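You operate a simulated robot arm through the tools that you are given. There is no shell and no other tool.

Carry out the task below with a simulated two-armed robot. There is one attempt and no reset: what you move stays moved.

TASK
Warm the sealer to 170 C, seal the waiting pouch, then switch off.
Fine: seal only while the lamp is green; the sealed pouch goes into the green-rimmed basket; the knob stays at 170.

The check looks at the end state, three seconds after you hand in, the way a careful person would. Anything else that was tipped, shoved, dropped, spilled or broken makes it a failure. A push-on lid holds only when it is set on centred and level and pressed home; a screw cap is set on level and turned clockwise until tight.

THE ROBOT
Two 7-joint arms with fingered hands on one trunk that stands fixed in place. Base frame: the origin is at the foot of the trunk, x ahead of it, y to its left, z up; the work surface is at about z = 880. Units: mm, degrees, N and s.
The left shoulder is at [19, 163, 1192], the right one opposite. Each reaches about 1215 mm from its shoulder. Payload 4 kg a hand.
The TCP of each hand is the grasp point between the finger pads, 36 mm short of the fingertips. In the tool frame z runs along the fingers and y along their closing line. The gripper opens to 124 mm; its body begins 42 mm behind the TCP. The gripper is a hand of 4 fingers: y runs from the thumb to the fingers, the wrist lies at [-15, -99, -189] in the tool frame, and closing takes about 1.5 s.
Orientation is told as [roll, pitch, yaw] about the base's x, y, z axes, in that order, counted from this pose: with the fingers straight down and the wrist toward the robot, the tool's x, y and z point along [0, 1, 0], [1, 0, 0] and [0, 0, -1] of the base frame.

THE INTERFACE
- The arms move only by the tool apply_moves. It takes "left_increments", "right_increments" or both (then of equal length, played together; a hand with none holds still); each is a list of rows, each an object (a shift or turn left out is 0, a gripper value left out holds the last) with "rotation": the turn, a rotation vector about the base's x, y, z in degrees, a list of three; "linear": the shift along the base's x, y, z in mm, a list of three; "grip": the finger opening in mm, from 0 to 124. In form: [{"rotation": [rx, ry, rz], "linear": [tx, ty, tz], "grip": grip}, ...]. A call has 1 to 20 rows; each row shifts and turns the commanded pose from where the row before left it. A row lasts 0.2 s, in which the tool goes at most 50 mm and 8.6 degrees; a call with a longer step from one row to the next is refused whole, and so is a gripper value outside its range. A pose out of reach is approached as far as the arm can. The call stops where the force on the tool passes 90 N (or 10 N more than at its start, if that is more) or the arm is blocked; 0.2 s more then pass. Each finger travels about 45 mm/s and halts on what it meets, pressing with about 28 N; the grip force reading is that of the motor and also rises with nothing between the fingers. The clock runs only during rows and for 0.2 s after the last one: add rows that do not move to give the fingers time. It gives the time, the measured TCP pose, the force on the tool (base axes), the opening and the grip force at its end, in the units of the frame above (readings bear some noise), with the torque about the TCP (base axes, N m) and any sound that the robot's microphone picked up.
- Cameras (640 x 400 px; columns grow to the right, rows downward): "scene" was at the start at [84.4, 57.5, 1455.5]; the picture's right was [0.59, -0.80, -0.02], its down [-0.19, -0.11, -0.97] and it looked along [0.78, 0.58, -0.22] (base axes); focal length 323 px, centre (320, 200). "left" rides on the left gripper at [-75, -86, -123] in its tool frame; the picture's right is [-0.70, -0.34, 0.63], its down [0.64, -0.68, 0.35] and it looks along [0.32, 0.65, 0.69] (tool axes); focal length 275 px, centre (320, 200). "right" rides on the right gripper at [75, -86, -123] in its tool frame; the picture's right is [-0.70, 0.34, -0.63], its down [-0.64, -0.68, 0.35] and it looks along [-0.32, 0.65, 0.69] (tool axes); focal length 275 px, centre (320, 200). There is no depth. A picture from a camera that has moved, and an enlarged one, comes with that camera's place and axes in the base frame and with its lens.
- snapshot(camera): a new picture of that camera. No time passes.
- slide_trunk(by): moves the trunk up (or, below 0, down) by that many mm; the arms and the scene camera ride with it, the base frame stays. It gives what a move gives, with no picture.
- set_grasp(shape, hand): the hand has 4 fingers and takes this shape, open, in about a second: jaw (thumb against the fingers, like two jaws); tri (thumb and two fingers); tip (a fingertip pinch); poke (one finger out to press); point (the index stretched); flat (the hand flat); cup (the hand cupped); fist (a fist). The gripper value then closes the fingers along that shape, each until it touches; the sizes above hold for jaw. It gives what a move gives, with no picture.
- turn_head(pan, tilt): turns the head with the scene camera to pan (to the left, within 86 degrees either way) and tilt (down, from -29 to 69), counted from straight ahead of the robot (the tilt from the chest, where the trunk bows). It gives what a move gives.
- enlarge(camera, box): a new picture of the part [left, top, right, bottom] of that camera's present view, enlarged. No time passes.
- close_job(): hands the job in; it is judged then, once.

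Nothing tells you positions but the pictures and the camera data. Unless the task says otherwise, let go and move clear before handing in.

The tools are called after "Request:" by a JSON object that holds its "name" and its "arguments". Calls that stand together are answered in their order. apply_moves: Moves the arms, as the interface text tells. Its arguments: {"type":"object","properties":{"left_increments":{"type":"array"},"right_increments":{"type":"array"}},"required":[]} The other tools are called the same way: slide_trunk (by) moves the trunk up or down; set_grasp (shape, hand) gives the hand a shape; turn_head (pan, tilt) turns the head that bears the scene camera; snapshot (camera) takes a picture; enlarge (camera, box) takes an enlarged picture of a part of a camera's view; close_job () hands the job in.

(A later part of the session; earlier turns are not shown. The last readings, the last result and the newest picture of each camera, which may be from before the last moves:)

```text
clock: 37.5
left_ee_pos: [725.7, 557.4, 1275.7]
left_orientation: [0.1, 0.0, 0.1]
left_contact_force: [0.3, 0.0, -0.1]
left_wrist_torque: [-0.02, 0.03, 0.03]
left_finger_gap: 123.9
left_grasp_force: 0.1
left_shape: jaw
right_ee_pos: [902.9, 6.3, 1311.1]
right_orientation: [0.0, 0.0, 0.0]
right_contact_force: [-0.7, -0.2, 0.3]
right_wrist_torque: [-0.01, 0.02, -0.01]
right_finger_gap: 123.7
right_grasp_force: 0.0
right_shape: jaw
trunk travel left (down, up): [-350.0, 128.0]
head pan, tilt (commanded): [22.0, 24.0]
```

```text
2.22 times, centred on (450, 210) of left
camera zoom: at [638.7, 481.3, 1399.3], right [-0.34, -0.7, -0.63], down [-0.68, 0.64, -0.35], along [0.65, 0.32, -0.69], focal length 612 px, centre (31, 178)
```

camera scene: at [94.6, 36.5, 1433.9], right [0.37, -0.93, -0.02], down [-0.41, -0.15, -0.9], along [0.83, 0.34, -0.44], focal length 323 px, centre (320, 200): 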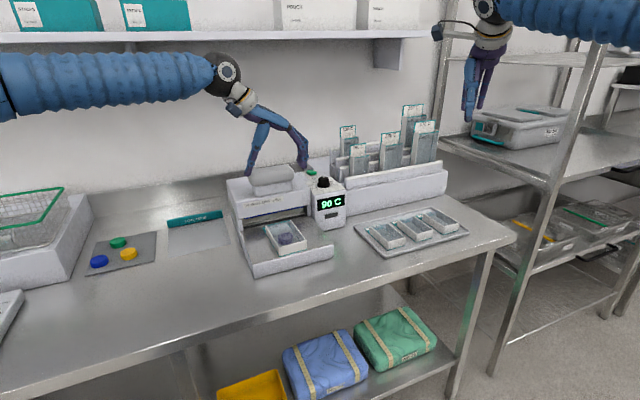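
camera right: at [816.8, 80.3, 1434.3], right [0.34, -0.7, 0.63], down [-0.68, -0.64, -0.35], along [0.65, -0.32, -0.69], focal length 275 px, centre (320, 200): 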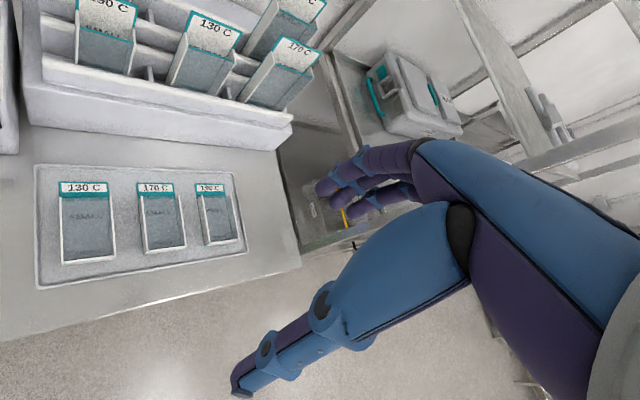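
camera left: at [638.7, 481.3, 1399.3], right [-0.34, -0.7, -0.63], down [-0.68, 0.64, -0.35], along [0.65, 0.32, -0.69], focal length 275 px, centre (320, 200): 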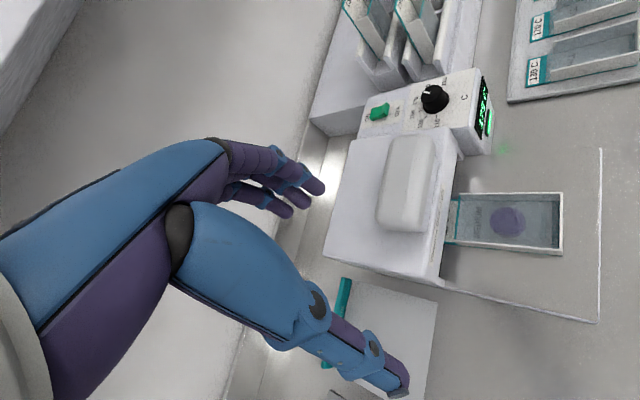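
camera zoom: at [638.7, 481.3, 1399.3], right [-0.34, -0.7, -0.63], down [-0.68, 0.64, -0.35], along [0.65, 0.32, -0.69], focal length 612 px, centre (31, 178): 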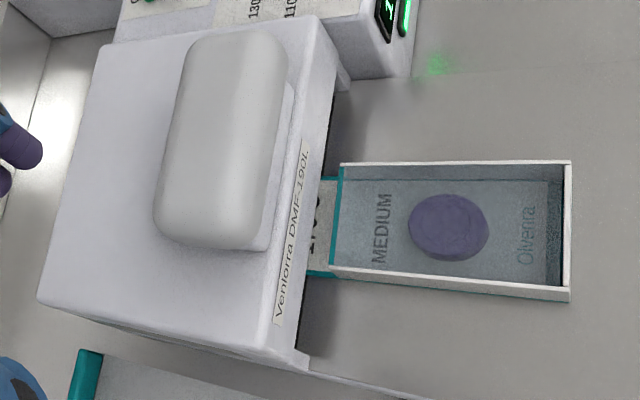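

The pointer looks about 3° past the 170 tick. I'll wait a couple of seconds to see whether the temperature settles before deciding on a correction.

Request:
{"name": "apply_moves", "arguments": {"left_increments": [{"linear": [0, 0, 0]}, {"linear": [0, 0, 0]}, {"linear": [0, 0, 0]}, {"linear": [0, 0, 0]}, {"linear": [0, 0, 0]}, {"linear": [0, 0, 0]}, {"linear": [0, 0, 0]}, {"linear": [0, 0, 0]}, {"linear": [0, 0, 0]}, {"linear": [0, 0, 0]}]}}

Request:
{"name": "enlarge", "arguments": {"camera": "scene", "box": [305, 160, 355, 240]}}

```text
clock: 39.7
left_ee_pos: [726.4, 554.4, 1275.1]
left_orientation: [-0.1, 0.0, -0.1]
left_contact_force: [0.3, 0.6, -0.4]
left_wrist_torque: [-0.04, 0.0, 0.01]
left_finger_gap: 123.9
left_grasp_force: 0.2
left_shape: jaw
right_ee_pos: [902.4, 4.7, 1310.6]
right_orientation: [0.0, 0.0, 0.0]
right_contact_force: [0.7, 0.0, -0.4]
right_wrist_torque: [0.0, 0.0, -0.01]
right_finger_gap: 123.7
right_grasp_force: 0.0
right_shape: jaw
trunk travel left (down, up): [-350.0, 128.0]
head pan, tilt (commanded): [22.0, 24.0]
```

```text
5.00 times, centred on (330, 200) of scene
camera zoom: at [94.5, 36.6, 1433.9], right [0.37, -0.93, -0.02], down [-0.41, -0.15, -0.9], along [0.83, 0.34, -0.44], focal length 1616 px, centre (270, 200)
```

zoom: 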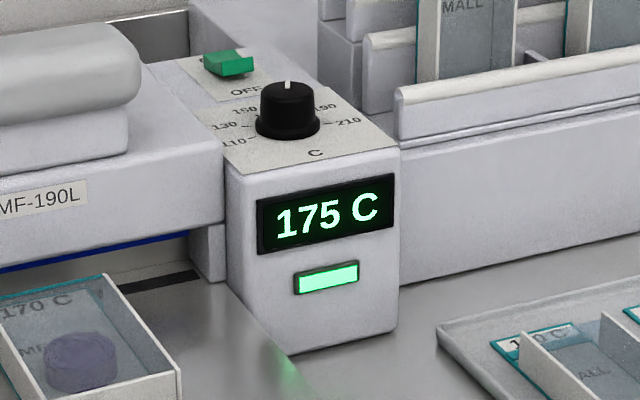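

It's steady at 175, so the setting is a few degrees high. I'll go back to the knob, regrip it and turn it about 5° counter-clockwise.

Request:
{"name": "apply_moves", "arguments": {"left_increments": [{"linear": [26, -17, -5], "grip": 80}, {"linear": [26, -17, -10]}, {"linear": [26, -17, -10]}, {"linear": [26, -17, -14]}, {"linear": [26, -17, -14]}, {"linear": [26, -17, -16]}, {"linear": [26, -17, -16]}, {"linear": [26, -17, -16]}, {"linear": [26, -17, -16]}, {"linear": [23, -14.5, -18]}, {"linear": [0, 0, 0]}]}}

Request:
{"name": "enlarge", "arguments": {"camera": "left", "box": [340, 220, 460, 340]}}

Request:
{"name": "enlarge", "arguments": {"camera": "scene", "box": [270, 130, 370, 230]}}

```text
clock: 42.1
left_ee_pos: [983.3, 388.6, 1142.4]
left_orientation: [0.0, 0.0, 0.0]
left_contact_force: [0.4, 0.3, 0.0]
left_wrist_torque: [0.02, -0.03, 0.0]
left_finger_gap: 80.3
left_grasp_force: 0.0
left_shape: jaw
right_ee_pos: [902.6, 5.7, 1312.7]
right_orientation: [0.0, 0.0, 0.0]
right_contact_force: [-0.2, -0.1, -0.7]
right_wrist_torque: [-0.01, -0.01, -0.01]
right_finger_gap: 123.7
right_grasp_force: 0.1
right_shape: jaw
trunk travel left (down, up): [-350.0, 128.0]
head pan, tilt (commanded): [22.0, 24.0]
```

```text
3.33 times, centred on (400, 280) of left
camera zoom: at [895.3, 313.8, 1265.6], right [-0.34, -0.7, -0.63], down [-0.68, 0.64, -0.35], along [0.65, 0.32, -0.69], focal length 918 px, centre (53, -67)
```

zoom: 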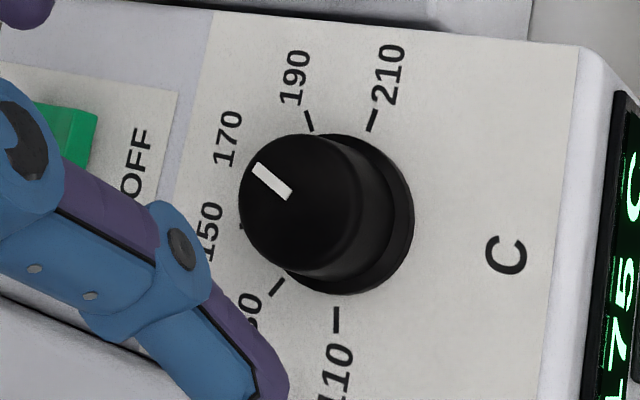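

```text
4.00 times, centred on (320, 180) of scene
camera zoom: at [93.5, 36.9, 1434.0], right [0.37, -0.93, -0.01], down [-0.41, -0.15, -0.9], along [0.83, 0.34, -0.44], focal length 1293 px, centre (320, 280)
```

zoom: 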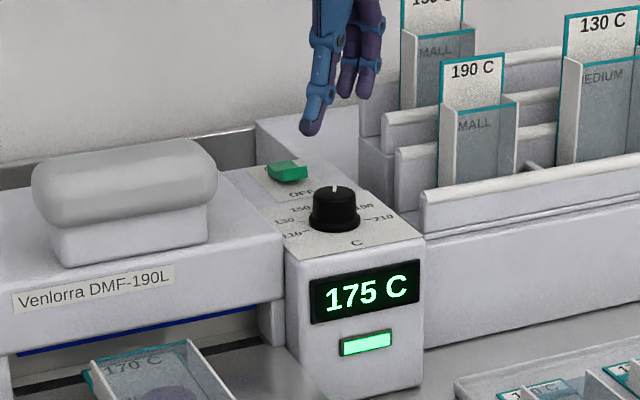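

A cleaner measurement puts the pointer 4.7° past 170 (about 172.4 C), which fits the 175 reading. I'll descend, grip, and turn back 4.7°.

Request:
{"name": "apply_moves", "arguments": {"left_increments": [{"linear": [-1.2, 0.8, -25]}, {"linear": [0, 0, -25]}, {"linear": [0, 0, -20]}, {"linear": [0, 0, -14], "grip": 60}, {"grip": 50}, {"grip": 40}, {"grip": 30}, {"grip": 25}, {"grip": 25}, {"grip": 25}, {"grip": 25}]}}

Request:
{"name": "enlarge", "arguments": {"camera": "left", "box": [280, 180, 440, 340]}}

```text
clock: 44.5
left_ee_pos: [982.4, 388.6, 1058.9]
left_orientation: [-0.1, 0.0, 0.0]
left_contact_force: [-7.6, 0.5, 3.9]
left_wrist_torque: [0.05, -0.13, -0.01]
left_finger_gap: 37.2
left_grasp_force: 27.9
left_shape: jaw
right_ee_pos: [902.1, 5.0, 1312.3]
right_orientation: [0.0, 0.1, 0.0]
right_contact_force: [0.1, 0.3, 0.5]
right_wrist_torque: [0.01, -0.01, 0.02]
right_finger_gap: 124.0
right_grasp_force: 0.1
right_shape: jaw
trunk travel left (down, up): [-350.0, 128.0]
head pan, tilt (commanded): [22.0, 24.0]
```

```text
2.50 times, centred on (360, 260) of left
camera zoom: at [893.9, 314.4, 1181.8], right [-0.34, -0.7, -0.63], down [-0.68, 0.64, -0.35], along [0.65, 0.32, -0.69], focal length 688 px, centre (220, 50)
```

zoom: 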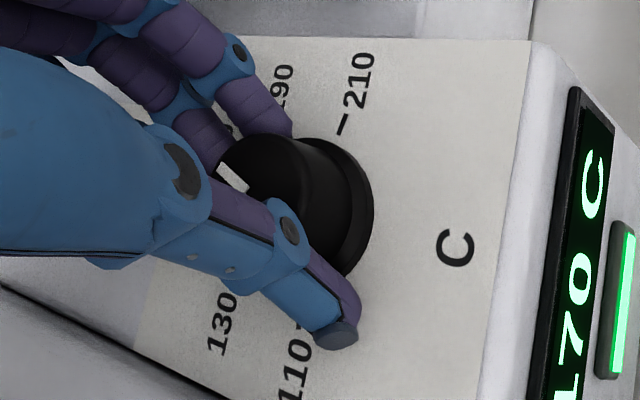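

Gripping alone seems to have nudged the knob: the display now reads 170. I'll look closely before turning anything.

Request:
{"name": "enlarge", "arguments": {"camera": "left", "box": [340, 210, 400, 260]}}

Request:
{"name": "enlarge", "arguments": {"camera": "scene", "box": [300, 150, 360, 220]}}

```text
8.00 times, centred on (370, 235) of left
camera zoom: at [893.9, 314.4, 1181.8], right [-0.34, -0.7, -0.63], down [-0.68, 0.64, -0.35], along [0.65, 0.32, -0.69], focal length 2202 px, centre (-80, -80)
```

zoom: 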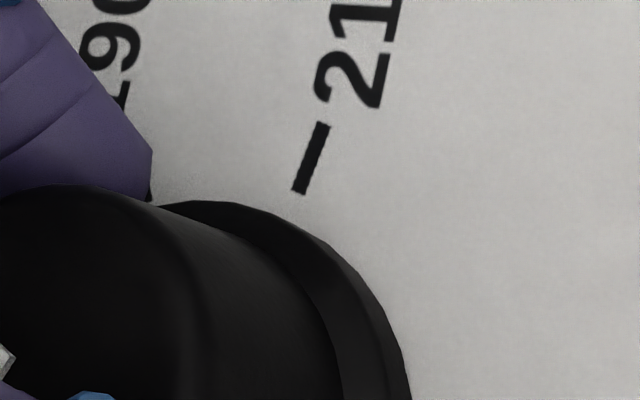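

```text
5.71 times, centred on (330, 185) of scene
camera zoom: at [93.6, 36.4, 1434.0], right [0.37, -0.93, -0.02], down [-0.41, -0.15, -0.9], along [0.83, 0.34, -0.44], focal length 1847 px, centre (263, 286)
```

zoom: 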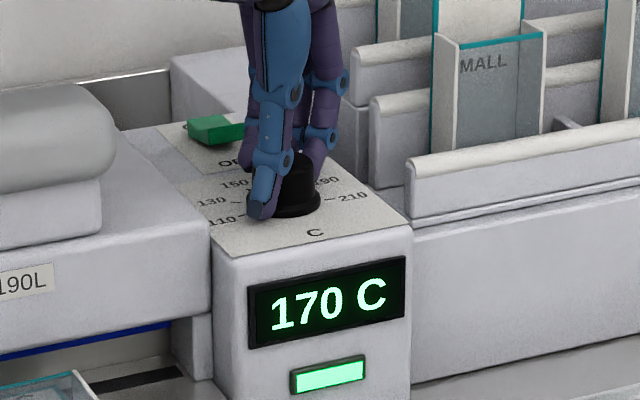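

Request:
{"name": "enlarge", "arguments": {"camera": "left", "box": [305, 220, 365, 270]}}

```text
8.00 times, centred on (335, 245) of left
camera zoom: at [893.9, 314.4, 1181.8], right [-0.34, -0.7, -0.63], down [-0.68, 0.64, -0.35], along [0.65, 0.32, -0.69], focal length 2202 px, centre (200, -160)
```

zoom: 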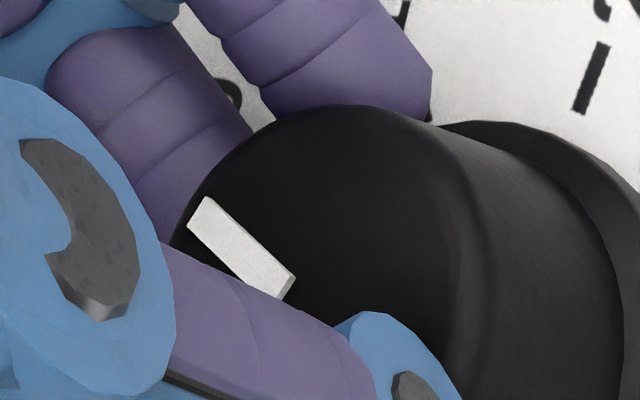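

The pointer is now within about 2° of the 170 mark. I'll add a 1.5° counter-clockwise trim, release and rise to the same viewpoint.

Request:
{"name": "apply_moves", "arguments": {"left_increments": [{"rotation": [0, 0, 1.5]}, {"linear": [0, 0, 0]}, {"grip": 45}, {"grip": 60}, {"grip": 80}, {"linear": [0, 0, 15]}, {"linear": [0, 0, 25]}, {"linear": [0, 0, 25]}, {"linear": [0, 0, 18], "rotation": [0, 0, -1.5]}, {"linear": [0, 0, 0]}]}}

Request:
{"name": "enlarge", "arguments": {"camera": "left", "box": [340, 220, 460, 340]}}

Request:
{"name": "enlarge", "arguments": {"camera": "scene", "box": [300, 150, 360, 220]}}

```text
clock: 46.7
left_ee_pos: [982.3, 389.1, 1143.2]
left_orientation: [0.0, 0.1, 0.0]
left_contact_force: [0.8, -0.5, -1.0]
left_wrist_torque: [0.02, 0.0, 0.02]
left_finger_gap: 79.3
left_grasp_force: 0.0
left_shape: jaw
right_ee_pos: [902.8, 3.8, 1310.9]
right_orientation: [0.0, 0.0, -0.1]
right_contact_force: [0.0, 0.1, 0.0]
right_wrist_torque: [-0.03, 0.01, -0.02]
right_finger_gap: 123.6
right_grasp_force: 0.1
right_shape: jaw
trunk travel left (down, up): [-350.0, 128.0]
head pan, tilt (commanded): [22.0, 24.0]
```

```text
3.33 times, centred on (400, 280) of left
camera zoom: at [895.4, 314.8, 1264.8], right [-0.34, -0.7, -0.63], down [-0.68, 0.64, -0.35], along [0.65, 0.32, -0.69], focal length 918 px, centre (53, -67)
```

zoom: 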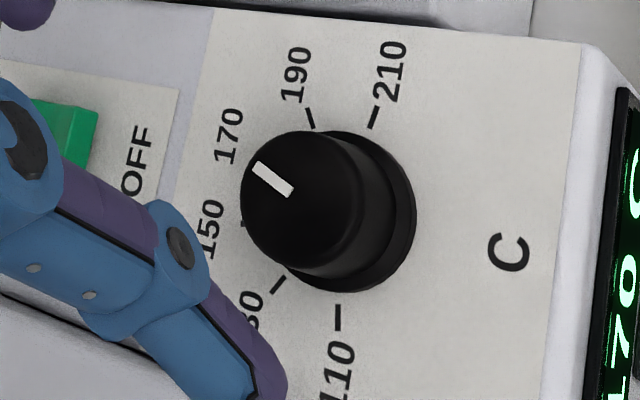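

```text
5.71 times, centred on (330, 185) of scene
camera zoom: at [94.8, 36.4, 1433.8], right [0.37, -0.93, -0.02], down [-0.41, -0.15, -0.9], along [0.83, 0.34, -0.44], focal length 1847 px, centre (263, 286)
```

zoom: 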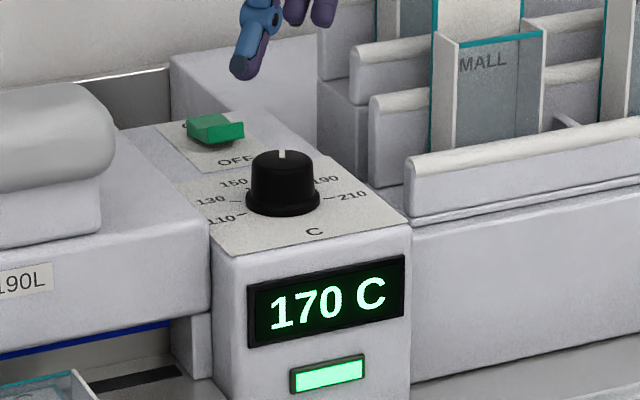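

Request:
{"name": "enlarge", "arguments": {"camera": "left", "box": [370, 235, 430, 285]}}

Request:
{"name": "enlarge", "arguments": {"camera": "left", "box": [370, 230, 440, 320]}}

```text
8.00 times, centred on (400, 260) of left
camera zoom: at [895.4, 314.8, 1264.8], right [-0.34, -0.7, -0.63], down [-0.68, 0.64, -0.35], along [0.65, 0.32, -0.69], focal length 2202 px, centre (-320, -280)
```

zoom: 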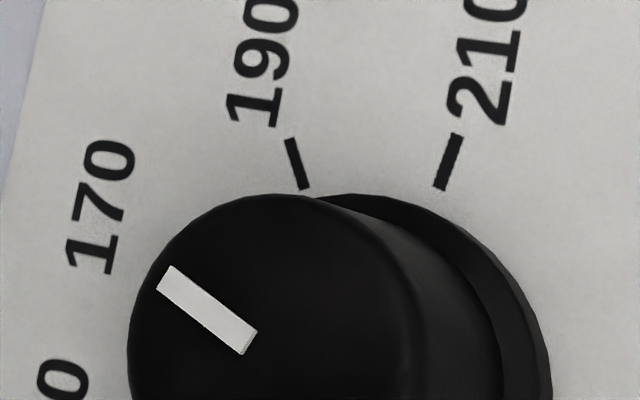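

```text
4.44 times, centred on (405, 275) of left
camera zoom: at [895.4, 314.8, 1264.8], right [-0.34, -0.7, -0.63], down [-0.68, 0.64, -0.35], along [0.65, 0.32, -0.69], focal length 1224 px, centre (-58, -133)
```

zoom: 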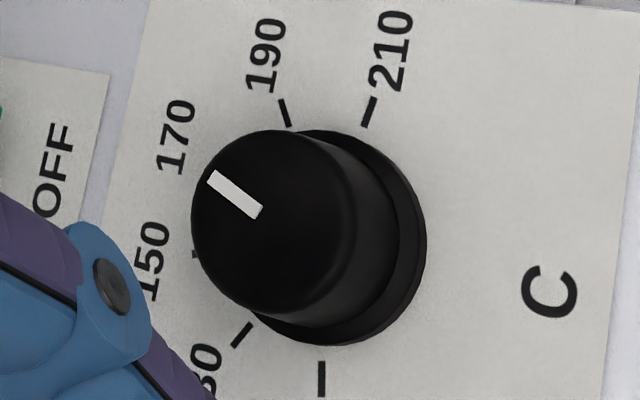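

The pointer now computes to within about 1 C of 170, the display reads 170 and the lamp is green. I'll go to a point above the sealer handle and make a fist for pressing.

Request:
{"name": "apply_moves", "arguments": {"left_increments": [{"linear": [0, 0, 25]}, {"linear": [-10, 10, 20], "rotation": [0, 0, 7.5]}, {"linear": [-22, 21, 0], "rotation": [0, 0, 7.5]}, {"linear": [-22, 21, 0], "rotation": [0, 0, 7.5]}, {"linear": [-22, 21, 0], "rotation": [0, 0, 7.5]}, {"linear": [-22, 21, 0], "rotation": [0, 0, 7.5]}, {"linear": [-22, 22, 0], "rotation": [0, 0, 7.5]}, {"linear": [0, 0, 0]}]}}

Request:
{"name": "set_grasp", "arguments": {"hand": "left", "shape": "fist"}}

Request:
{"name": "snapshot", "arguments": {"camera": "left"}}

Request:
{"name": "enlarge", "arguments": {"camera": "scene", "box": [200, 80, 370, 250]}}

```text
clock: 48.5
left_ee_pos: [861.8, 503.2, 1185.1]
left_orientation: [0.1, 0.0, 45.1]
left_contact_force: [-0.5, 0.7, 0.3]
left_wrist_torque: [0.01, 0.01, -0.02]
left_finger_gap: 79.6
left_grasp_force: 0.1
left_shape: jaw
right_ee_pos: [903.7, 4.5, 1309.8]
right_orientation: [0.0, 0.0, 0.0]
right_contact_force: [0.9, -0.2, -0.5]
right_wrist_torque: [0.02, 0.01, 0.02]
right_finger_gap: 123.5
right_grasp_force: 0.2
right_shape: jaw
trunk travel left (down, up): [-350.0, 128.0]
head pan, tilt (commanded): [22.0, 24.0]
```

```text
clock: 49.4
left_ee_pos: [862.2, 504.7, 1185.9]
left_orientation: [0.0, -0.1, 45.0]
left_contact_force: [0.3, 0.1, -1.1]
left_wrist_torque: [0.0, -0.02, 0.0]
left_finger_gap: 0.1
left_grasp_force: 0.0
left_shape: fist
right_ee_pos: [902.9, 5.6, 1311.2]
right_orientation: [0.0, -0.1, 0.1]
right_contact_force: [1.4, 0.6, 0.6]
right_wrist_torque: [0.0, 0.01, -0.02]
right_finger_gap: 123.7
right_grasp_force: 0.1
right_shape: jaw
trunk travel left (down, up): [-350.0, 128.0]
head pan, tilt (commanded): [22.0, 24.0]
```

```text
taken
camera left: at [853.0, 390.9, 1308.6], right [0.25, -0.73, -0.63], down [-0.94, -0.03, -0.35], along [0.24, 0.68, -0.69], focal length 275 px, centre (320, 200)
```

left: 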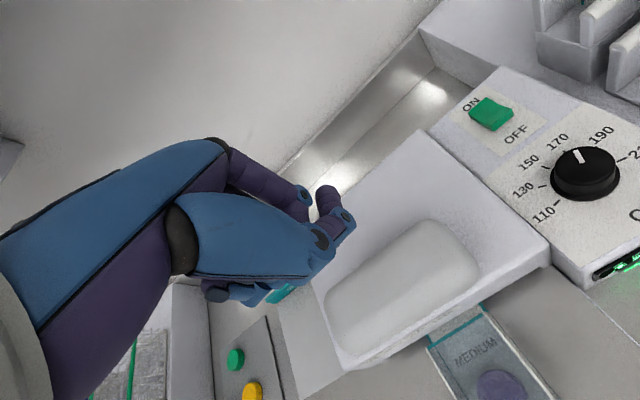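

```text
2.35 times, centred on (285, 165) of scene
camera zoom: at [94.6, 36.5, 1433.9], right [0.37, -0.93, -0.02], down [-0.41, -0.15, -0.9], along [0.83, 0.34, -0.44], focal length 761 px, centre (402, 282)
```

zoom: 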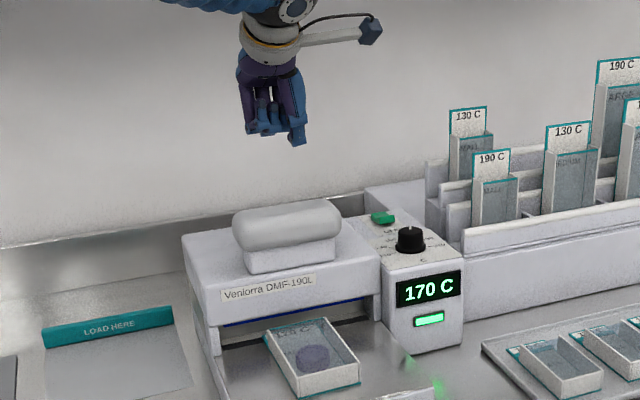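

Request:
{"name": "enlarge", "arguments": {"camera": "scene", "box": [255, 75, 315, 125]}}

Request:
{"name": "enlarge", "arguments": {"camera": "left", "box": [180, 140, 500, 370]}}

```text
8.00 times, centred on (285, 100) of scene
camera zoom: at [94.6, 36.5, 1433.9], right [0.37, -0.93, -0.02], down [-0.41, -0.15, -0.9], along [0.83, 0.34, -0.44], focal length 2586 px, centre (600, 1000)
```

zoom: 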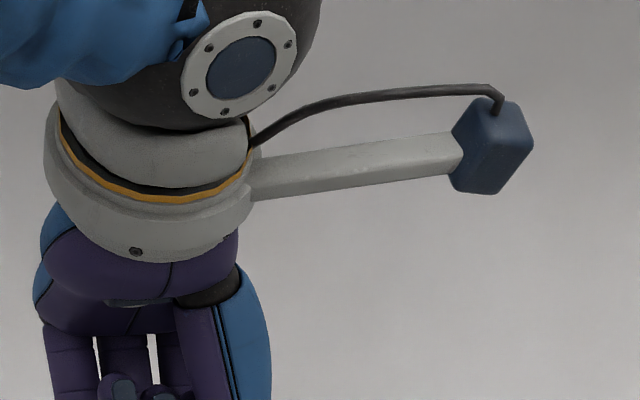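

```text
1.74 times, centred on (340, 255) of left
camera zoom: at [853.0, 390.9, 1308.6], right [0.25, -0.73, -0.63], down [-0.94, -0.03, -0.35], along [0.24, 0.68, -0.69], focal length 479 px, centre (285, 104)
```

zoom: 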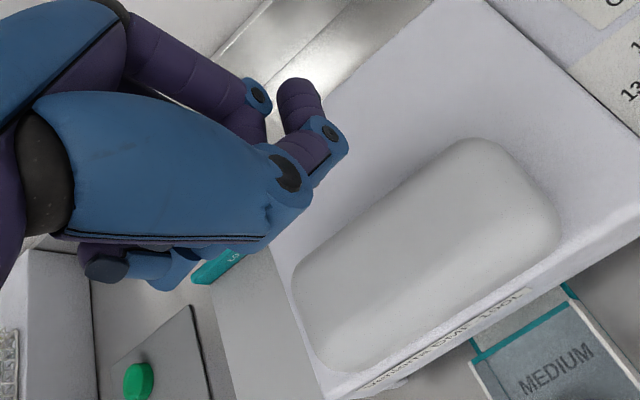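

The fist is lopsided, so I'll use the closed jaw instead: four fingertips together on the tool axis, lined up along the handle.

Request:
{"name": "set_grasp", "arguments": {"hand": "left", "shape": "jaw"}}

Request:
{"name": "apply_moves", "arguments": {"left_increments": [{"grip": 80}, {"grip": 40}, {"grip": 0}, {"grip": 0}, {"grip": 0}, {"grip": 0}, {"linear": [-2, -1, -10], "grip": 0}, {"linear": [0, 0, -20], "grip": 0}, {"linear": [0, 0, -10], "grip": 0}]}}

Request:
{"name": "snapshot", "arguments": {"camera": "left"}}

Request:
{"name": "enlarge", "arguments": {"camera": "scene", "box": [200, 80, 370, 250]}}

```text
clock: 50.3
left_ee_pos: [861.9, 504.7, 1185.4]
left_orientation: [0.1, 0.0, 45.0]
left_contact_force: [-0.3, 0.2, 0.0]
left_wrist_torque: [0.02, 0.01, 0.02]
left_finger_gap: 123.6
left_grasp_force: 0.0
left_shape: jaw
right_ee_pos: [902.7, 5.0, 1311.9]
right_orientation: [0.0, 0.0, 0.0]
right_contact_force: [0.3, -1.0, 0.1]
right_wrist_torque: [0.04, -0.03, -0.01]
right_finger_gap: 123.8
right_grasp_force: 0.0
right_shape: jaw
trunk travel left (down, up): [-350.0, 128.0]
head pan, tilt (commanded): [22.0, 24.0]
```

```text
clock: 52.3
left_ee_pos: [860.2, 503.2, 1145.8]
left_orientation: [0.0, -0.1, 45.0]
left_contact_force: [0.5, -0.3, 0.1]
left_wrist_torque: [0.01, 0.01, -0.01]
left_finger_gap: 0.0
left_grasp_force: 27.9
left_shape: jaw
right_ee_pos: [902.3, 6.1, 1310.6]
right_orientation: [-0.1, 0.0, 0.0]
right_contact_force: [-0.1, 0.6, 0.3]
right_wrist_torque: [0.0, 0.01, 0.01]
right_finger_gap: 123.5
right_grasp_force: 0.0
right_shape: jaw
trunk travel left (down, up): [-350.0, 128.0]
head pan, tilt (commanded): [22.0, 24.0]
```

```text
taken
camera left: at [851.0, 390.1, 1268.7], right [0.25, -0.73, -0.63], down [-0.94, -0.03, -0.35], along [0.24, 0.68, -0.69], focal length 275 px, centre (320, 200)
```

left: 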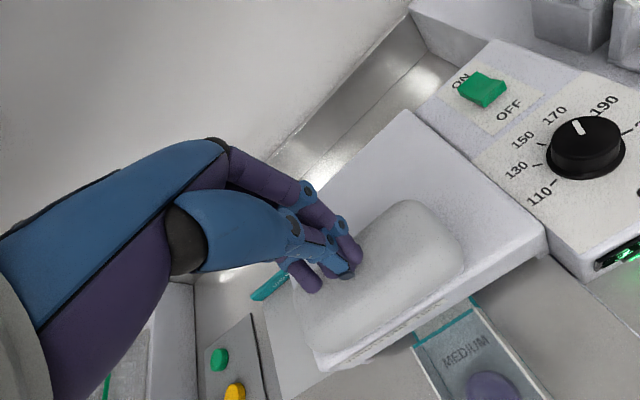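

```text
2.35 times, centred on (285, 165) of scene
camera zoom: at [94.5, 36.5, 1433.9], right [0.37, -0.93, -0.02], down [-0.41, -0.15, -0.9], along [0.83, 0.34, -0.44], focal length 761 px, centre (402, 282)
```

zoom: 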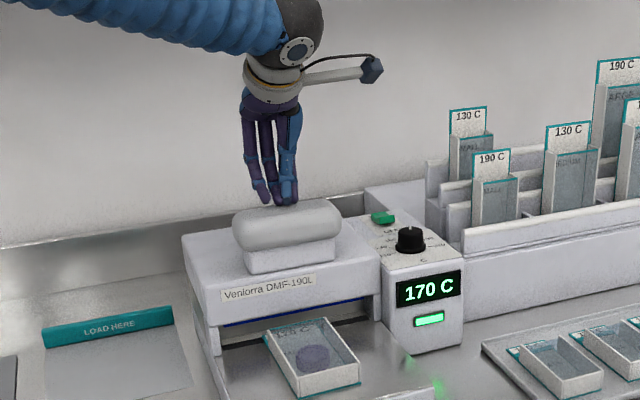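

The fingertips are just above the handle. I'll shift 7 mm toward its centre and start pressing down, watching the force.

Request:
{"name": "apply_moves", "arguments": {"left_increments": [{"linear": [-3, -7, -6]}, {"linear": [0, 0, -6]}, {"linear": [0, 0, -6]}, {"linear": [0, 0, -6]}, {"linear": [0, 0, -6]}, {"linear": [0, 0, -4]}]}}

Request:
{"name": "enlarge", "arguments": {"camera": "scene", "box": [200, 120, 370, 290]}}

```text
clock: 53.7
left_ee_pos: [858.9, 496.0, 1114.7]
left_orientation: [-0.1, 0.0, 45.0]
left_contact_force: [5.6, 2.7, 16.2]
left_wrist_torque: [0.09, -0.29, -0.01]
left_finger_gap: 0.0
left_grasp_force: 28.3
left_shape: jaw
right_ee_pos: [902.4, 4.0, 1311.3]
right_orientation: [0.0, 0.0, 0.0]
right_contact_force: [0.0, -0.5, -0.4]
right_wrist_torque: [-0.01, 0.02, 0.02]
right_finger_gap: 123.8
right_grasp_force: 0.2
right_shape: jaw
trunk travel left (down, up): [-350.0, 128.0]
head pan, tilt (commanded): [22.0, 24.0]
```

```text
2.35 times, centred on (285, 205) of scene
camera zoom: at [93.5, 35.9, 1434.2], right [0.37, -0.93, -0.02], down [-0.41, -0.15, -0.9], along [0.83, 0.34, -0.44], focal length 761 px, centre (402, 188)
```

zoom: 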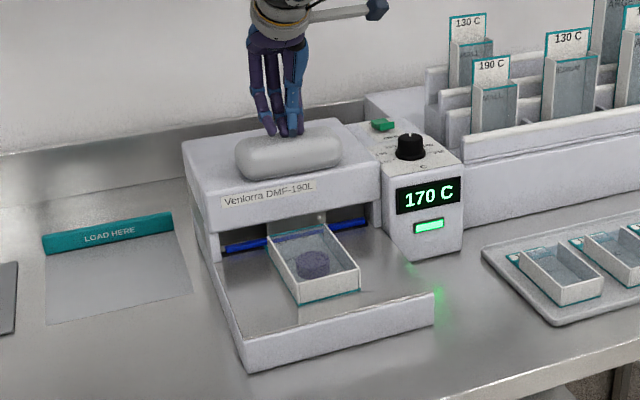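

The handle and blue seal bar are moving down, with the lamp green. I'll keep pressing.

Request:
{"name": "apply_moves", "arguments": {"left_increments": [{"linear": [0, 0, -5]}, {"linear": [0, 0, -5]}, {"linear": [0, 0, -4]}, {"linear": [0, 0, 0]}]}}

Request:
{"name": "enlarge", "arguments": {"camera": "scene", "box": [220, 150, 350, 280]}}

```text
clock: 54.7
left_ee_pos: [856.6, 495.5, 1112.2]
left_orientation: [-0.6, -0.9, 45.1]
left_contact_force: [24.0, 15.3, 81.6]
left_wrist_torque: [0.54, -1.0, 0.04]
left_finger_gap: 0.0
left_grasp_force: 27.7
left_shape: jaw
right_ee_pos: [898.4, 2.9, 1316.5]
right_orientation: [0.1, -0.2, 0.0]
right_contact_force: [0.1, 0.1, 0.0]
right_wrist_torque: [0.0, -0.02, -0.02]
right_finger_gap: 123.7
right_grasp_force: 0.1
right_shape: jaw
trunk travel left (down, up): [-350.0, 128.0]
head pan, tilt (commanded): [22.0, 24.0]
```

```text
3.08 times, centred on (285, 215) of scene
camera zoom: at [89.8, 34.1, 1434.8], right [0.37, -0.93, -0.02], down [-0.41, -0.15, -0.9], along [0.83, 0.34, -0.44], focal length 995 px, centre (428, 154)
```

zoom: 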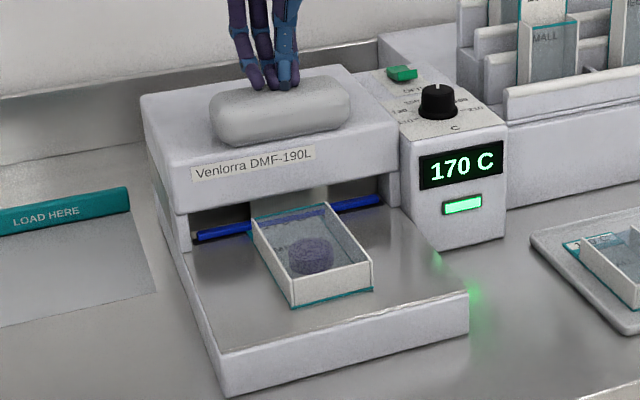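

The bar has reached its stop with about 80 N on it. I'll ease off a few mm while keeping it pressed, and hold for a few seconds with the lamp green.

Request:
{"name": "apply_moves", "arguments": {"left_increments": [{"linear": [0, 0, 3]}, {"linear": [0, 0, 1]}, {"linear": [0, 0, 0]}, {"linear": [0, 0, 0]}, {"linear": [0, 0, 0]}, {"linear": [0, 0, 0]}, {"linear": [0, 0, 0]}, {"linear": [0, 0, 0]}, {"linear": [0, 0, 0]}, {"linear": [0, 0, 0]}]}}

Request:
{"name": "enlarge", "arguments": {"camera": "scene", "box": [235, 170, 345, 260]}}

```text
clock: 56.9
left_ee_pos: [856.5, 496.3, 1112.0]
left_orientation: [-0.6, -0.6, 45.1]
left_contact_force: [24.5, 12.9, 72.0]
left_wrist_torque: [0.41, -0.98, 0.03]
left_finger_gap: 0.0
left_grasp_force: 28.3
left_shape: jaw
right_ee_pos: [899.8, 2.9, 1313.7]
right_orientation: [0.1, -0.2, 0.0]
right_contact_force: [-0.1, 0.8, -0.5]
right_wrist_torque: [0.04, 0.02, 0.0]
right_finger_gap: 123.6
right_grasp_force: 0.1
right_shape: jaw
trunk travel left (down, up): [-350.0, 128.0]
head pan, tilt (commanded): [22.0, 24.0]
```

```text
4.44 times, centred on (290, 215) of scene
camera zoom: at [90.7, 34.2, 1434.4], right [0.37, -0.93, -0.02], down [-0.41, -0.15, -0.9], along [0.83, 0.34, -0.44], focal length 1437 px, centre (453, 133)
```

zoom: 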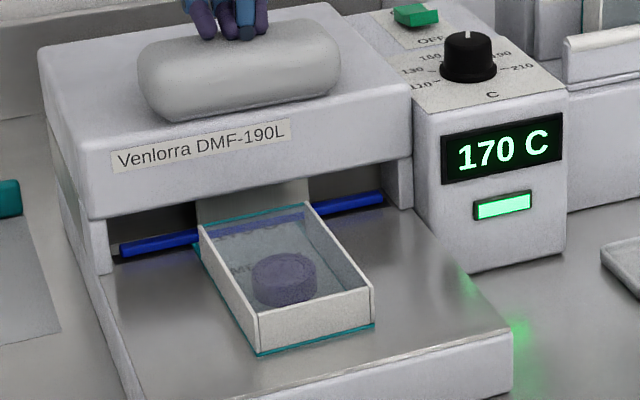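

Request:
{"name": "apply_moves", "arguments": {"left_increments": [{"linear": [0, 0, 0]}, {"linear": [0, 0, 0]}, {"linear": [0, 0, 0]}, {"linear": [0, 0, 0]}, {"linear": [0, 0, 0]}, {"linear": [0, 0, 0]}]}}

Request:
{"name": "enlarge", "arguments": {"camera": "scene", "box": [260, 185, 330, 240]}}

Request:
{"name": "snapshot", "arguments": {"camera": "left"}}

```text
clock: 58.3
left_ee_pos: [855.8, 495.7, 1112.2]
left_orientation: [-0.5, -0.6, 45.0]
left_contact_force: [23.6, 11.9, 71.8]
left_wrist_torque: [0.45, -1.01, 0.04]
left_finger_gap: 0.0
left_grasp_force: 28.1
left_shape: jaw
right_ee_pos: [900.2, 3.9, 1314.4]
right_orientation: [0.0, -0.2, 0.0]
right_contact_force: [-0.3, 0.2, -1.2]
right_wrist_torque: [0.02, -0.01, -0.01]
right_finger_gap: 123.6
right_grasp_force: 0.1
right_shape: jaw
trunk travel left (down, up): [-350.0, 128.0]
head pan, tilt (commanded): [22.0, 24.0]
```

```text
7.27 times, centred on (295, 212) of scene
camera zoom: at [90.7, 34.2, 1434.4], right [0.37, -0.93, -0.02], down [-0.41, -0.15, -0.9], along [0.83, 0.34, -0.44], focal length 2351 px, centre (502, 109)
```

zoom: 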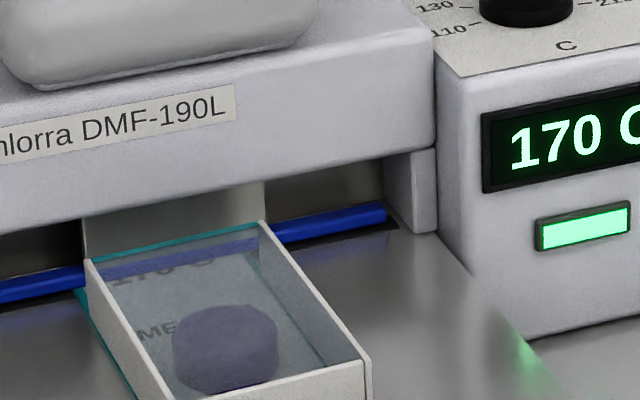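

```text
taken
camera left: at [845.9, 382.4, 1235.5], right [0.26, -0.73, -0.63], down [-0.93, -0.03, -0.36], along [0.24, 0.68, -0.69], focal length 275 px, centre (320, 200)
```

left: 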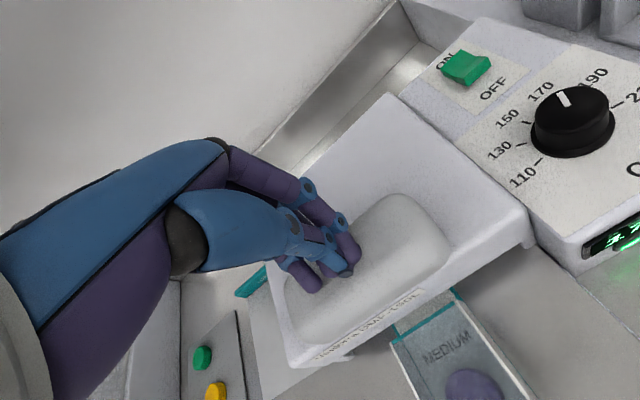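

Held for about 4 s at 170 C with the lamp green. I'll lift off slowly and let the handle rise.

Request:
{"name": "apply_moves", "arguments": {"left_increments": [{"linear": [0, 0, 8]}, {"linear": [0, 0, 8]}, {"linear": [0, 0, 10]}, {"linear": [0, 0, 15]}, {"linear": [0, 0, 20]}, {"linear": [0, 0, 20]}, {"linear": [0, 0, 0]}]}}

Request:
{"name": "enlarge", "arguments": {"camera": "scene", "box": [235, 160, 345, 260]}}

Request:
{"name": "enlarge", "arguments": {"camera": "scene", "box": [260, 185, 330, 240]}}

```text
clock: 59.9
left_ee_pos: [858.1, 496.5, 1183.8]
left_orientation: [0.0, 0.2, 45.0]
left_contact_force: [0.0, 0.3, -0.4]
left_wrist_torque: [0.0, 0.0, 0.03]
left_finger_gap: 0.0
left_grasp_force: 28.0
left_shape: jaw
right_ee_pos: [903.9, 4.9, 1310.2]
right_orientation: [0.1, -0.1, 0.0]
right_contact_force: [0.4, -0.1, 0.5]
right_wrist_torque: [-0.01, 0.03, 0.0]
right_finger_gap: 123.4
right_grasp_force: 0.0
right_shape: jaw
trunk travel left (down, up): [-350.0, 128.0]
head pan, tilt (commanded): [22.0, 24.0]
```

```text
4.00 times, centred on (290, 210) of scene
camera zoom: at [95.1, 36.9, 1433.8], right [0.37, -0.93, -0.02], down [-0.41, -0.15, -0.9], along [0.83, 0.34, -0.44], focal length 1293 px, centre (440, 160)
```

zoom: 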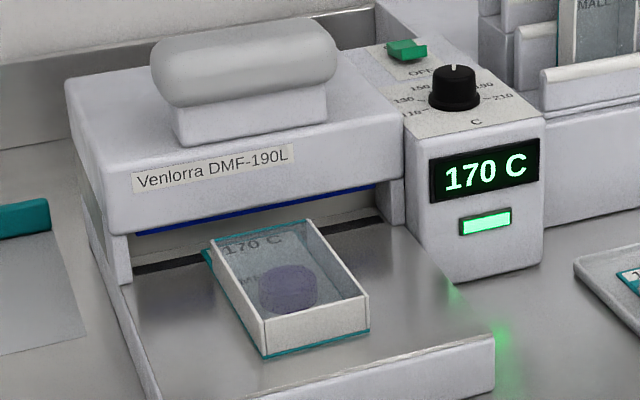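

```text
7.27 times, centred on (295, 212) of scene
camera zoom: at [95.1, 36.9, 1433.8], right [0.37, -0.93, -0.02], down [-0.41, -0.15, -0.9], along [0.83, 0.34, -0.44], focal length 2351 px, centre (502, 109)
```

zoom: 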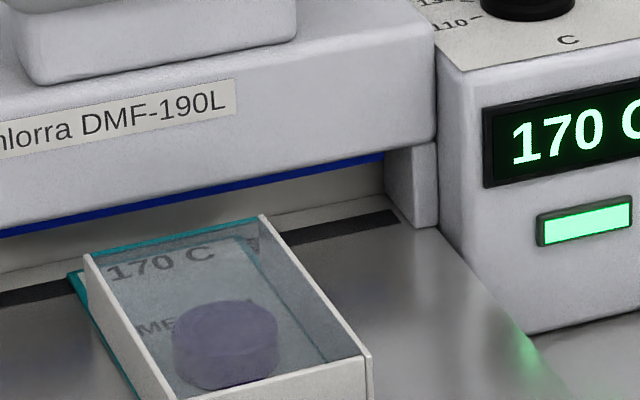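

The handle sprang back, with the display at 170 and the lamp green. Before taking the pouch out, I'll turn the head toward the baskets to plan the placement.

Request:
{"name": "turn_head", "arguments": {"pan": 58, "tilt": 25}}

Request:
{"name": "snapshot", "arguments": {"camera": "scene"}}

Request:
{"name": "enlarge", "arguments": {"camera": "scene", "box": [180, 150, 420, 330]}}

```text
clock: 61.0
left_ee_pos: [857.4, 496.0, 1183.5]
left_orientation: [0.0, 0.0, 45.0]
left_contact_force: [0.2, 0.2, 0.0]
left_wrist_torque: [-0.01, -0.03, -0.03]
left_finger_gap: 0.0
left_grasp_force: 28.3
left_shape: jaw
right_ee_pos: [903.9, 4.4, 1311.7]
right_orientation: [0.1, 0.0, 0.1]
right_contact_force: [-0.4, 0.6, 0.1]
right_wrist_torque: [-0.03, 0.01, -0.02]
right_finger_gap: 123.7
right_grasp_force: 0.0
right_shape: jaw
trunk travel left (down, up): [-350.0, 128.0]
head pan, tilt (commanded): [58.0, 25.0]
```

```text
taken
camera scene: at [57.9, 80.1, 1433.7], right [0.85, -0.53, -0.03], down [-0.26, -0.36, -0.9], along [0.46, 0.77, -0.44], focal length 323 px, centre (320, 200)
```

scene: 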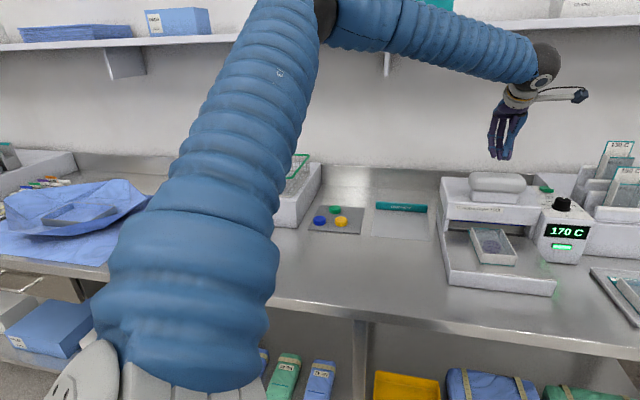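

```text
2.22 times, centred on (300, 240) of scene
camera zoom: at [57.9, 80.1, 1433.7], right [0.85, -0.53, -0.03], down [-0.26, -0.36, -0.9], along [0.46, 0.77, -0.44], focal length 718 px, centre (364, 111)
```

zoom: 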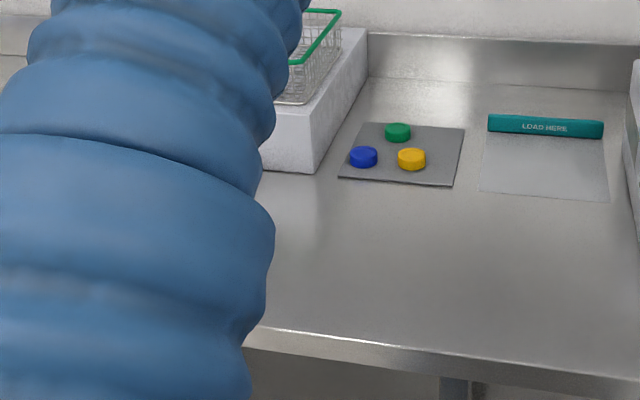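

The arm blocks the head's view of the baskets; the hand camera will show them later. I'll turn the head back and return to the pouch to re-grip it the same way as before.

Request:
{"name": "turn_head", "arguments": {"pan": 26, "tilt": 30}}

Request:
{"name": "apply_moves", "arguments": {"left_increments": [{"linear": [-8, -6, 0], "rotation": [0, 0, -8], "grip": 124}, {"linear": [-8, -6, 0], "rotation": [0, 0, -8]}, {"linear": [-8, -6, 0], "rotation": [0, 0, -8]}, {"linear": [-8, -6, 0], "rotation": [0, 0, -8]}, {"linear": [-8, -6, 0], "rotation": [0, 0, -8]}, {"linear": [-8, -6, 0], "rotation": [0, 0, -8]}, {"linear": [-8, -6, 0], "rotation": [0, 0, -8]}, {"linear": [-8, -6, 0], "rotation": [0, 0, -8]}, {"linear": [-8, -6, 0], "rotation": [0, 0, -8]}, {"linear": [-8, -6, 0], "rotation": [0, 0, -8]}, {"linear": [-2, -2, 0], "rotation": [0, 0, -8]}, {"linear": [0, 0, -35]}, {"linear": [0, 0, -35]}, {"linear": [0, 0, -35]}, {"linear": [0, 0, 0]}]}}

Request:
{"name": "snapshot", "arguments": {"camera": "left"}}

Request:
{"name": "enlarge", "arguments": {"camera": "scene", "box": [230, 100, 400, 260]}}

```text
clock: 61.9
left_ee_pos: [856.2, 497.0, 1183.3]
left_orientation: [-0.1, 0.0, 45.0]
left_contact_force: [0.6, -0.7, 0.2]
left_wrist_torque: [0.0, -0.01, -0.03]
left_finger_gap: 0.1
left_grasp_force: 27.8
left_shape: jaw
right_ee_pos: [903.5, 4.9, 1310.2]
right_orientation: [0.0, 0.0, 0.0]
right_contact_force: [-0.3, 0.3, -0.1]
right_wrist_torque: [0.0, 0.01, 0.03]
right_finger_gap: 123.6
right_grasp_force: 0.0
right_shape: jaw
trunk travel left (down, up): [-350.0, 128.0]
head pan, tilt (commanded): [26.0, 30.0]
```

```text
clock: 65.1
left_ee_pos: [775.2, 434.4, 1078.4]
left_orientation: [0.0, -0.1, -43.0]
left_contact_force: [-1.2, 0.5, -0.3]
left_wrist_torque: [0.01, 0.01, -0.02]
left_finger_gap: 123.8
left_grasp_force: 0.0
left_shape: jaw
right_ee_pos: [902.5, 5.2, 1311.7]
right_orientation: [0.0, 0.0, 0.0]
right_contact_force: [0.1, 0.2, 0.1]
right_wrist_torque: [-0.02, -0.02, -0.02]
right_finger_gap: 123.8
right_grasp_force: 0.1
right_shape: jaw
trunk travel left (down, up): [-350.0, 128.0]
head pan, tilt (commanded): [26.0, 30.0]
```

```text
taken
camera left: at [659.7, 439.0, 1200.7], right [-0.72, -0.28, -0.63], down [-0.06, 0.94, -0.35], along [0.69, -0.21, -0.69], focal length 275 px, centre (320, 200)
```

left: 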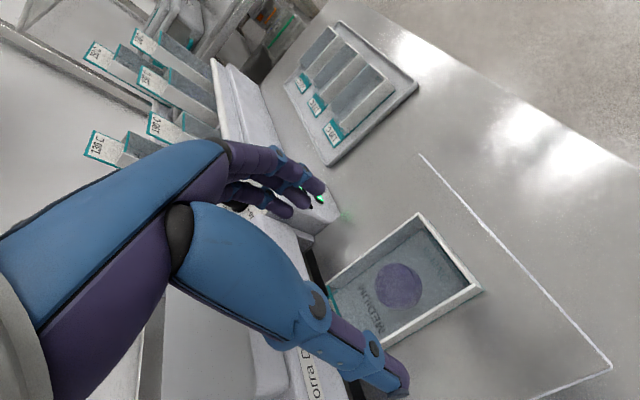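

```text
2.50 times, centred on (315, 180) of scene
camera zoom: at [89.3, 41.3, 1424.6], right [0.44, -0.9, -0.02], down [-0.48, -0.22, -0.85], along [0.76, 0.38, -0.53], focal length 808 px, centre (332, 250)
```

zoom: 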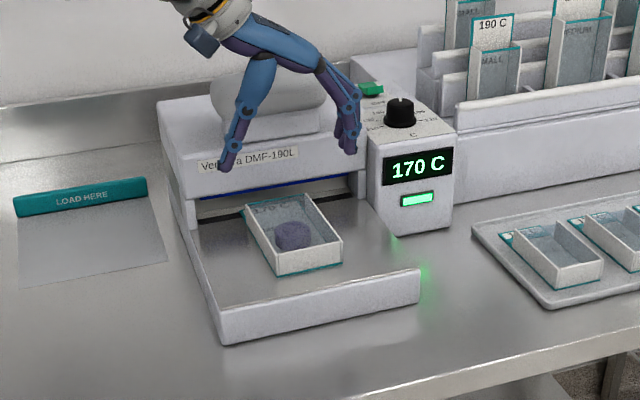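

Request:
{"name": "apply_moves", "arguments": {"left_increments": [{"linear": [0, 0, -35]}, {"linear": [0, 0, -35]}, {"linear": [0, 0, -25]}, {"linear": [0, 0, -11]}, {"linear": [0, 0, 0], "grip": 105}, {"grip": 90}, {"grip": 78}, {"grip": 68}, {"grip": 68}, {"grip": 68}]}}

Request:
{"name": "enlarge", "arguments": {"camera": "left", "box": [260, 150, 500, 400]}}

Request:
{"name": "enlarge", "arguments": {"camera": "scene", "box": [240, 130, 370, 250]}}

```text
clock: 67.3
left_ee_pos: [774.0, 436.1, 972.1]
left_orientation: [0.0, 0.0, -43.0]
left_contact_force: [-1.6, 4.0, 8.5]
left_wrist_torque: [0.24, 0.29, -0.09]
left_finger_gap: 85.8
left_grasp_force: 28.1
left_shape: jaw
right_ee_pos: [902.8, 5.2, 1311.9]
right_orientation: [0.0, 0.0, 0.0]
right_contact_force: [0.2, 0.4, -1.1]
right_wrist_torque: [-0.03, 0.01, -0.01]
right_finger_gap: 123.5
right_grasp_force: 0.0
right_shape: jaw
trunk travel left (down, up): [-350.0, 128.0]
head pan, tilt (commanded): [26.0, 30.0]
```

```text
1.60 times, centred on (380, 275) of left
camera zoom: at [659.3, 439.5, 1095.8], right [-0.72, -0.28, -0.63], down [-0.06, 0.94, -0.35], along [0.69, -0.21, -0.69], focal length 440 px, centre (224, 80)
```

zoom: 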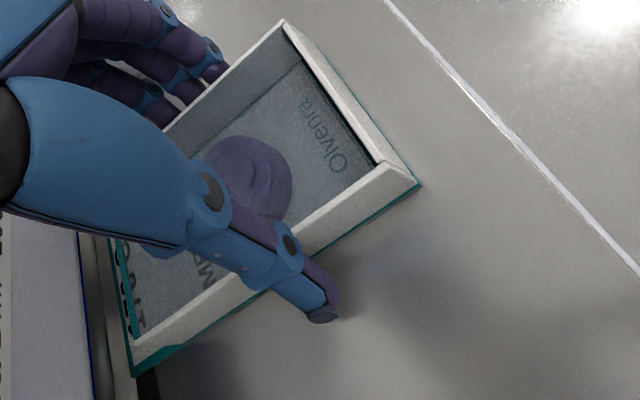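

```text
3.33 times, centred on (305, 190) of scene
camera zoom: at [89.1, 41.6, 1424.6], right [0.44, -0.9, -0.02], down [-0.48, -0.22, -0.85], along [0.76, 0.38, -0.53], focal length 1078 px, centre (370, 233)
```

zoom: 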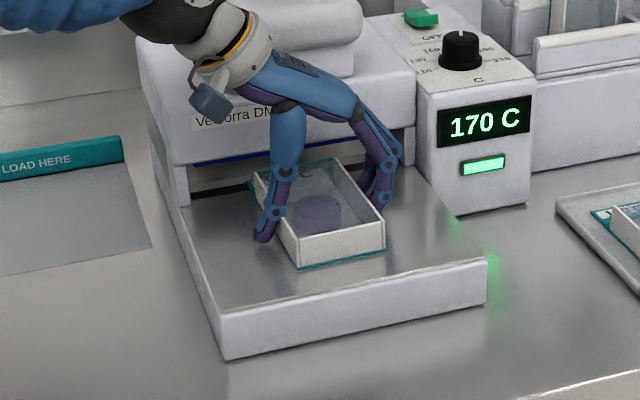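

The pouch is gripped. I'll lift it slightly, draw it straight back out of the jaws, and check for a seal mark.

Request:
{"name": "apply_moves", "arguments": {"left_increments": [{"linear": [-3, -3, 2]}, {"linear": [-6, -6, 2]}, {"linear": [-6, -6, 2]}, {"linear": [-7, -7, 2]}, {"linear": [-7, -7, 2]}, {"linear": [-7, -7, 2]}, {"linear": [0, 0, 10]}, {"linear": [0, 0, 15]}, {"linear": [0, 0, 0]}]}}

Request:
{"name": "snapshot", "arguments": {"camera": "left"}}

Request:
{"name": "enlarge", "arguments": {"camera": "scene", "box": [240, 130, 370, 250]}}

```text
clock: 69.3
left_ee_pos: [740.3, 398.0, 1009.0]
left_orientation: [-0.1, 0.0, -43.0]
left_contact_force: [-0.6, 0.9, 0.3]
left_wrist_torque: [-0.01, 0.01, 0.01]
left_finger_gap: 86.5
left_grasp_force: 28.0
left_shape: jaw
right_ee_pos: [902.7, 5.3, 1311.0]
right_orientation: [0.0, 0.1, 0.0]
right_contact_force: [-0.2, 0.6, 0.8]
right_wrist_torque: [0.02, 0.0, -0.02]
right_finger_gap: 123.7
right_grasp_force: 0.1
right_shape: jaw
trunk travel left (down, up): [-350.0, 128.0]
head pan, tilt (commanded): [26.0, 30.0]
```

```text
taken
camera left: at [624.0, 402.1, 1132.0], right [-0.72, -0.28, -0.63], down [-0.06, 0.94, -0.35], along [0.69, -0.21, -0.69], focal length 275 px, centre (320, 200)
```

left: 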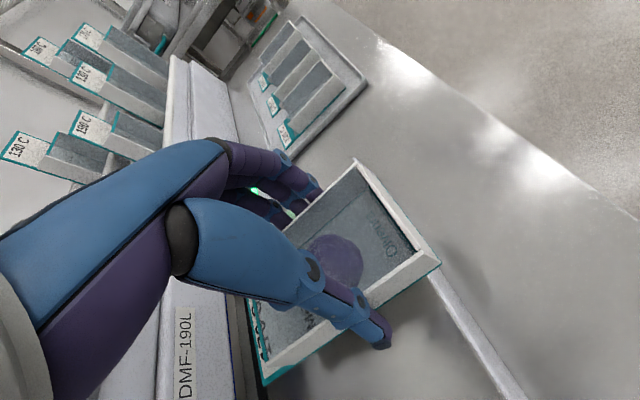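

```text
3.33 times, centred on (305, 190) of scene
camera zoom: at [90.1, 41.8, 1424.4], right [0.44, -0.9, -0.02], down [-0.48, -0.22, -0.85], along [0.76, 0.38, -0.53], focal length 1078 px, centre (370, 233)
```

zoom: 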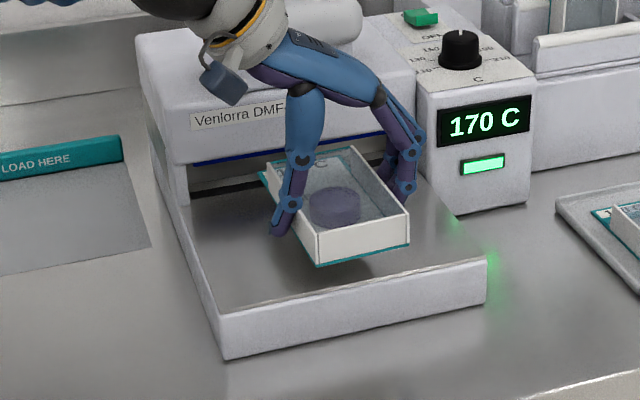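

The pouch lifts level and secure. I'll zoom in on the flap for a seal line.

Request:
{"name": "enlarge", "arguments": {"camera": "left", "box": [230, 290, 340, 395]}}

Request:
{"name": "enlarge", "arguments": {"camera": "scene", "box": [280, 165, 340, 210]}}

Request:
{"name": "snapshot", "arguments": {"camera": "right"}}

```text
3.81 times, centred on (285, 342) of left
camera zoom: at [624.0, 402.1, 1132.0], right [-0.72, -0.28, -0.63], down [-0.06, 0.94, -0.35], along [0.69, -0.21, -0.69], focal length 1049 px, centre (453, -343)
```

zoom: 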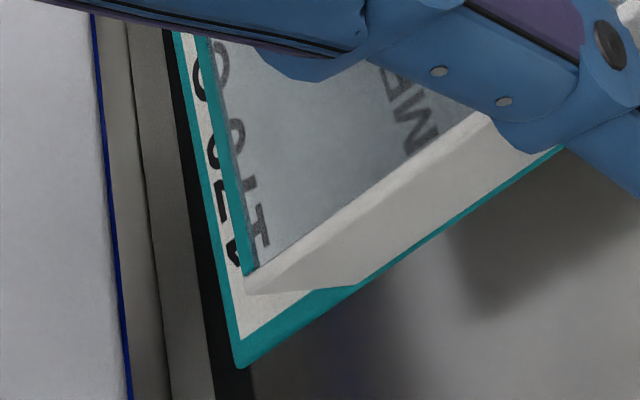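

```text
8.89 times, centred on (310, 188) of scene
camera zoom: at [90.1, 41.8, 1424.4], right [0.44, -0.9, -0.02], down [-0.48, -0.22, -0.85], along [0.76, 0.38, -0.53], focal length 2873 px, centre (409, 311)
```

zoom: 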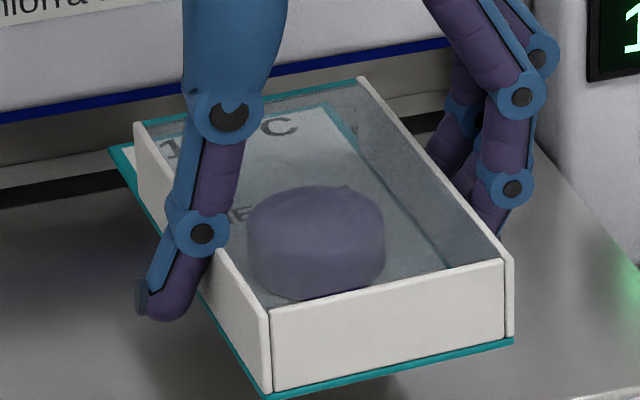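

```text
taken
camera right: at [817.2, 80.6, 1434.0], right [0.34, -0.7, 0.63], down [-0.68, -0.64, -0.35], along [0.65, -0.32, -0.69], focal length 275 px, centre (320, 200)
```

right: 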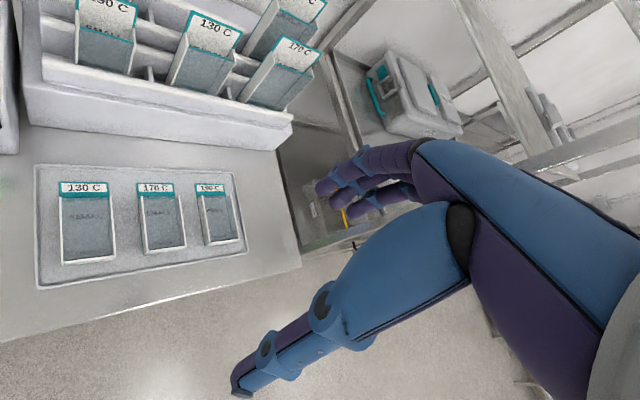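

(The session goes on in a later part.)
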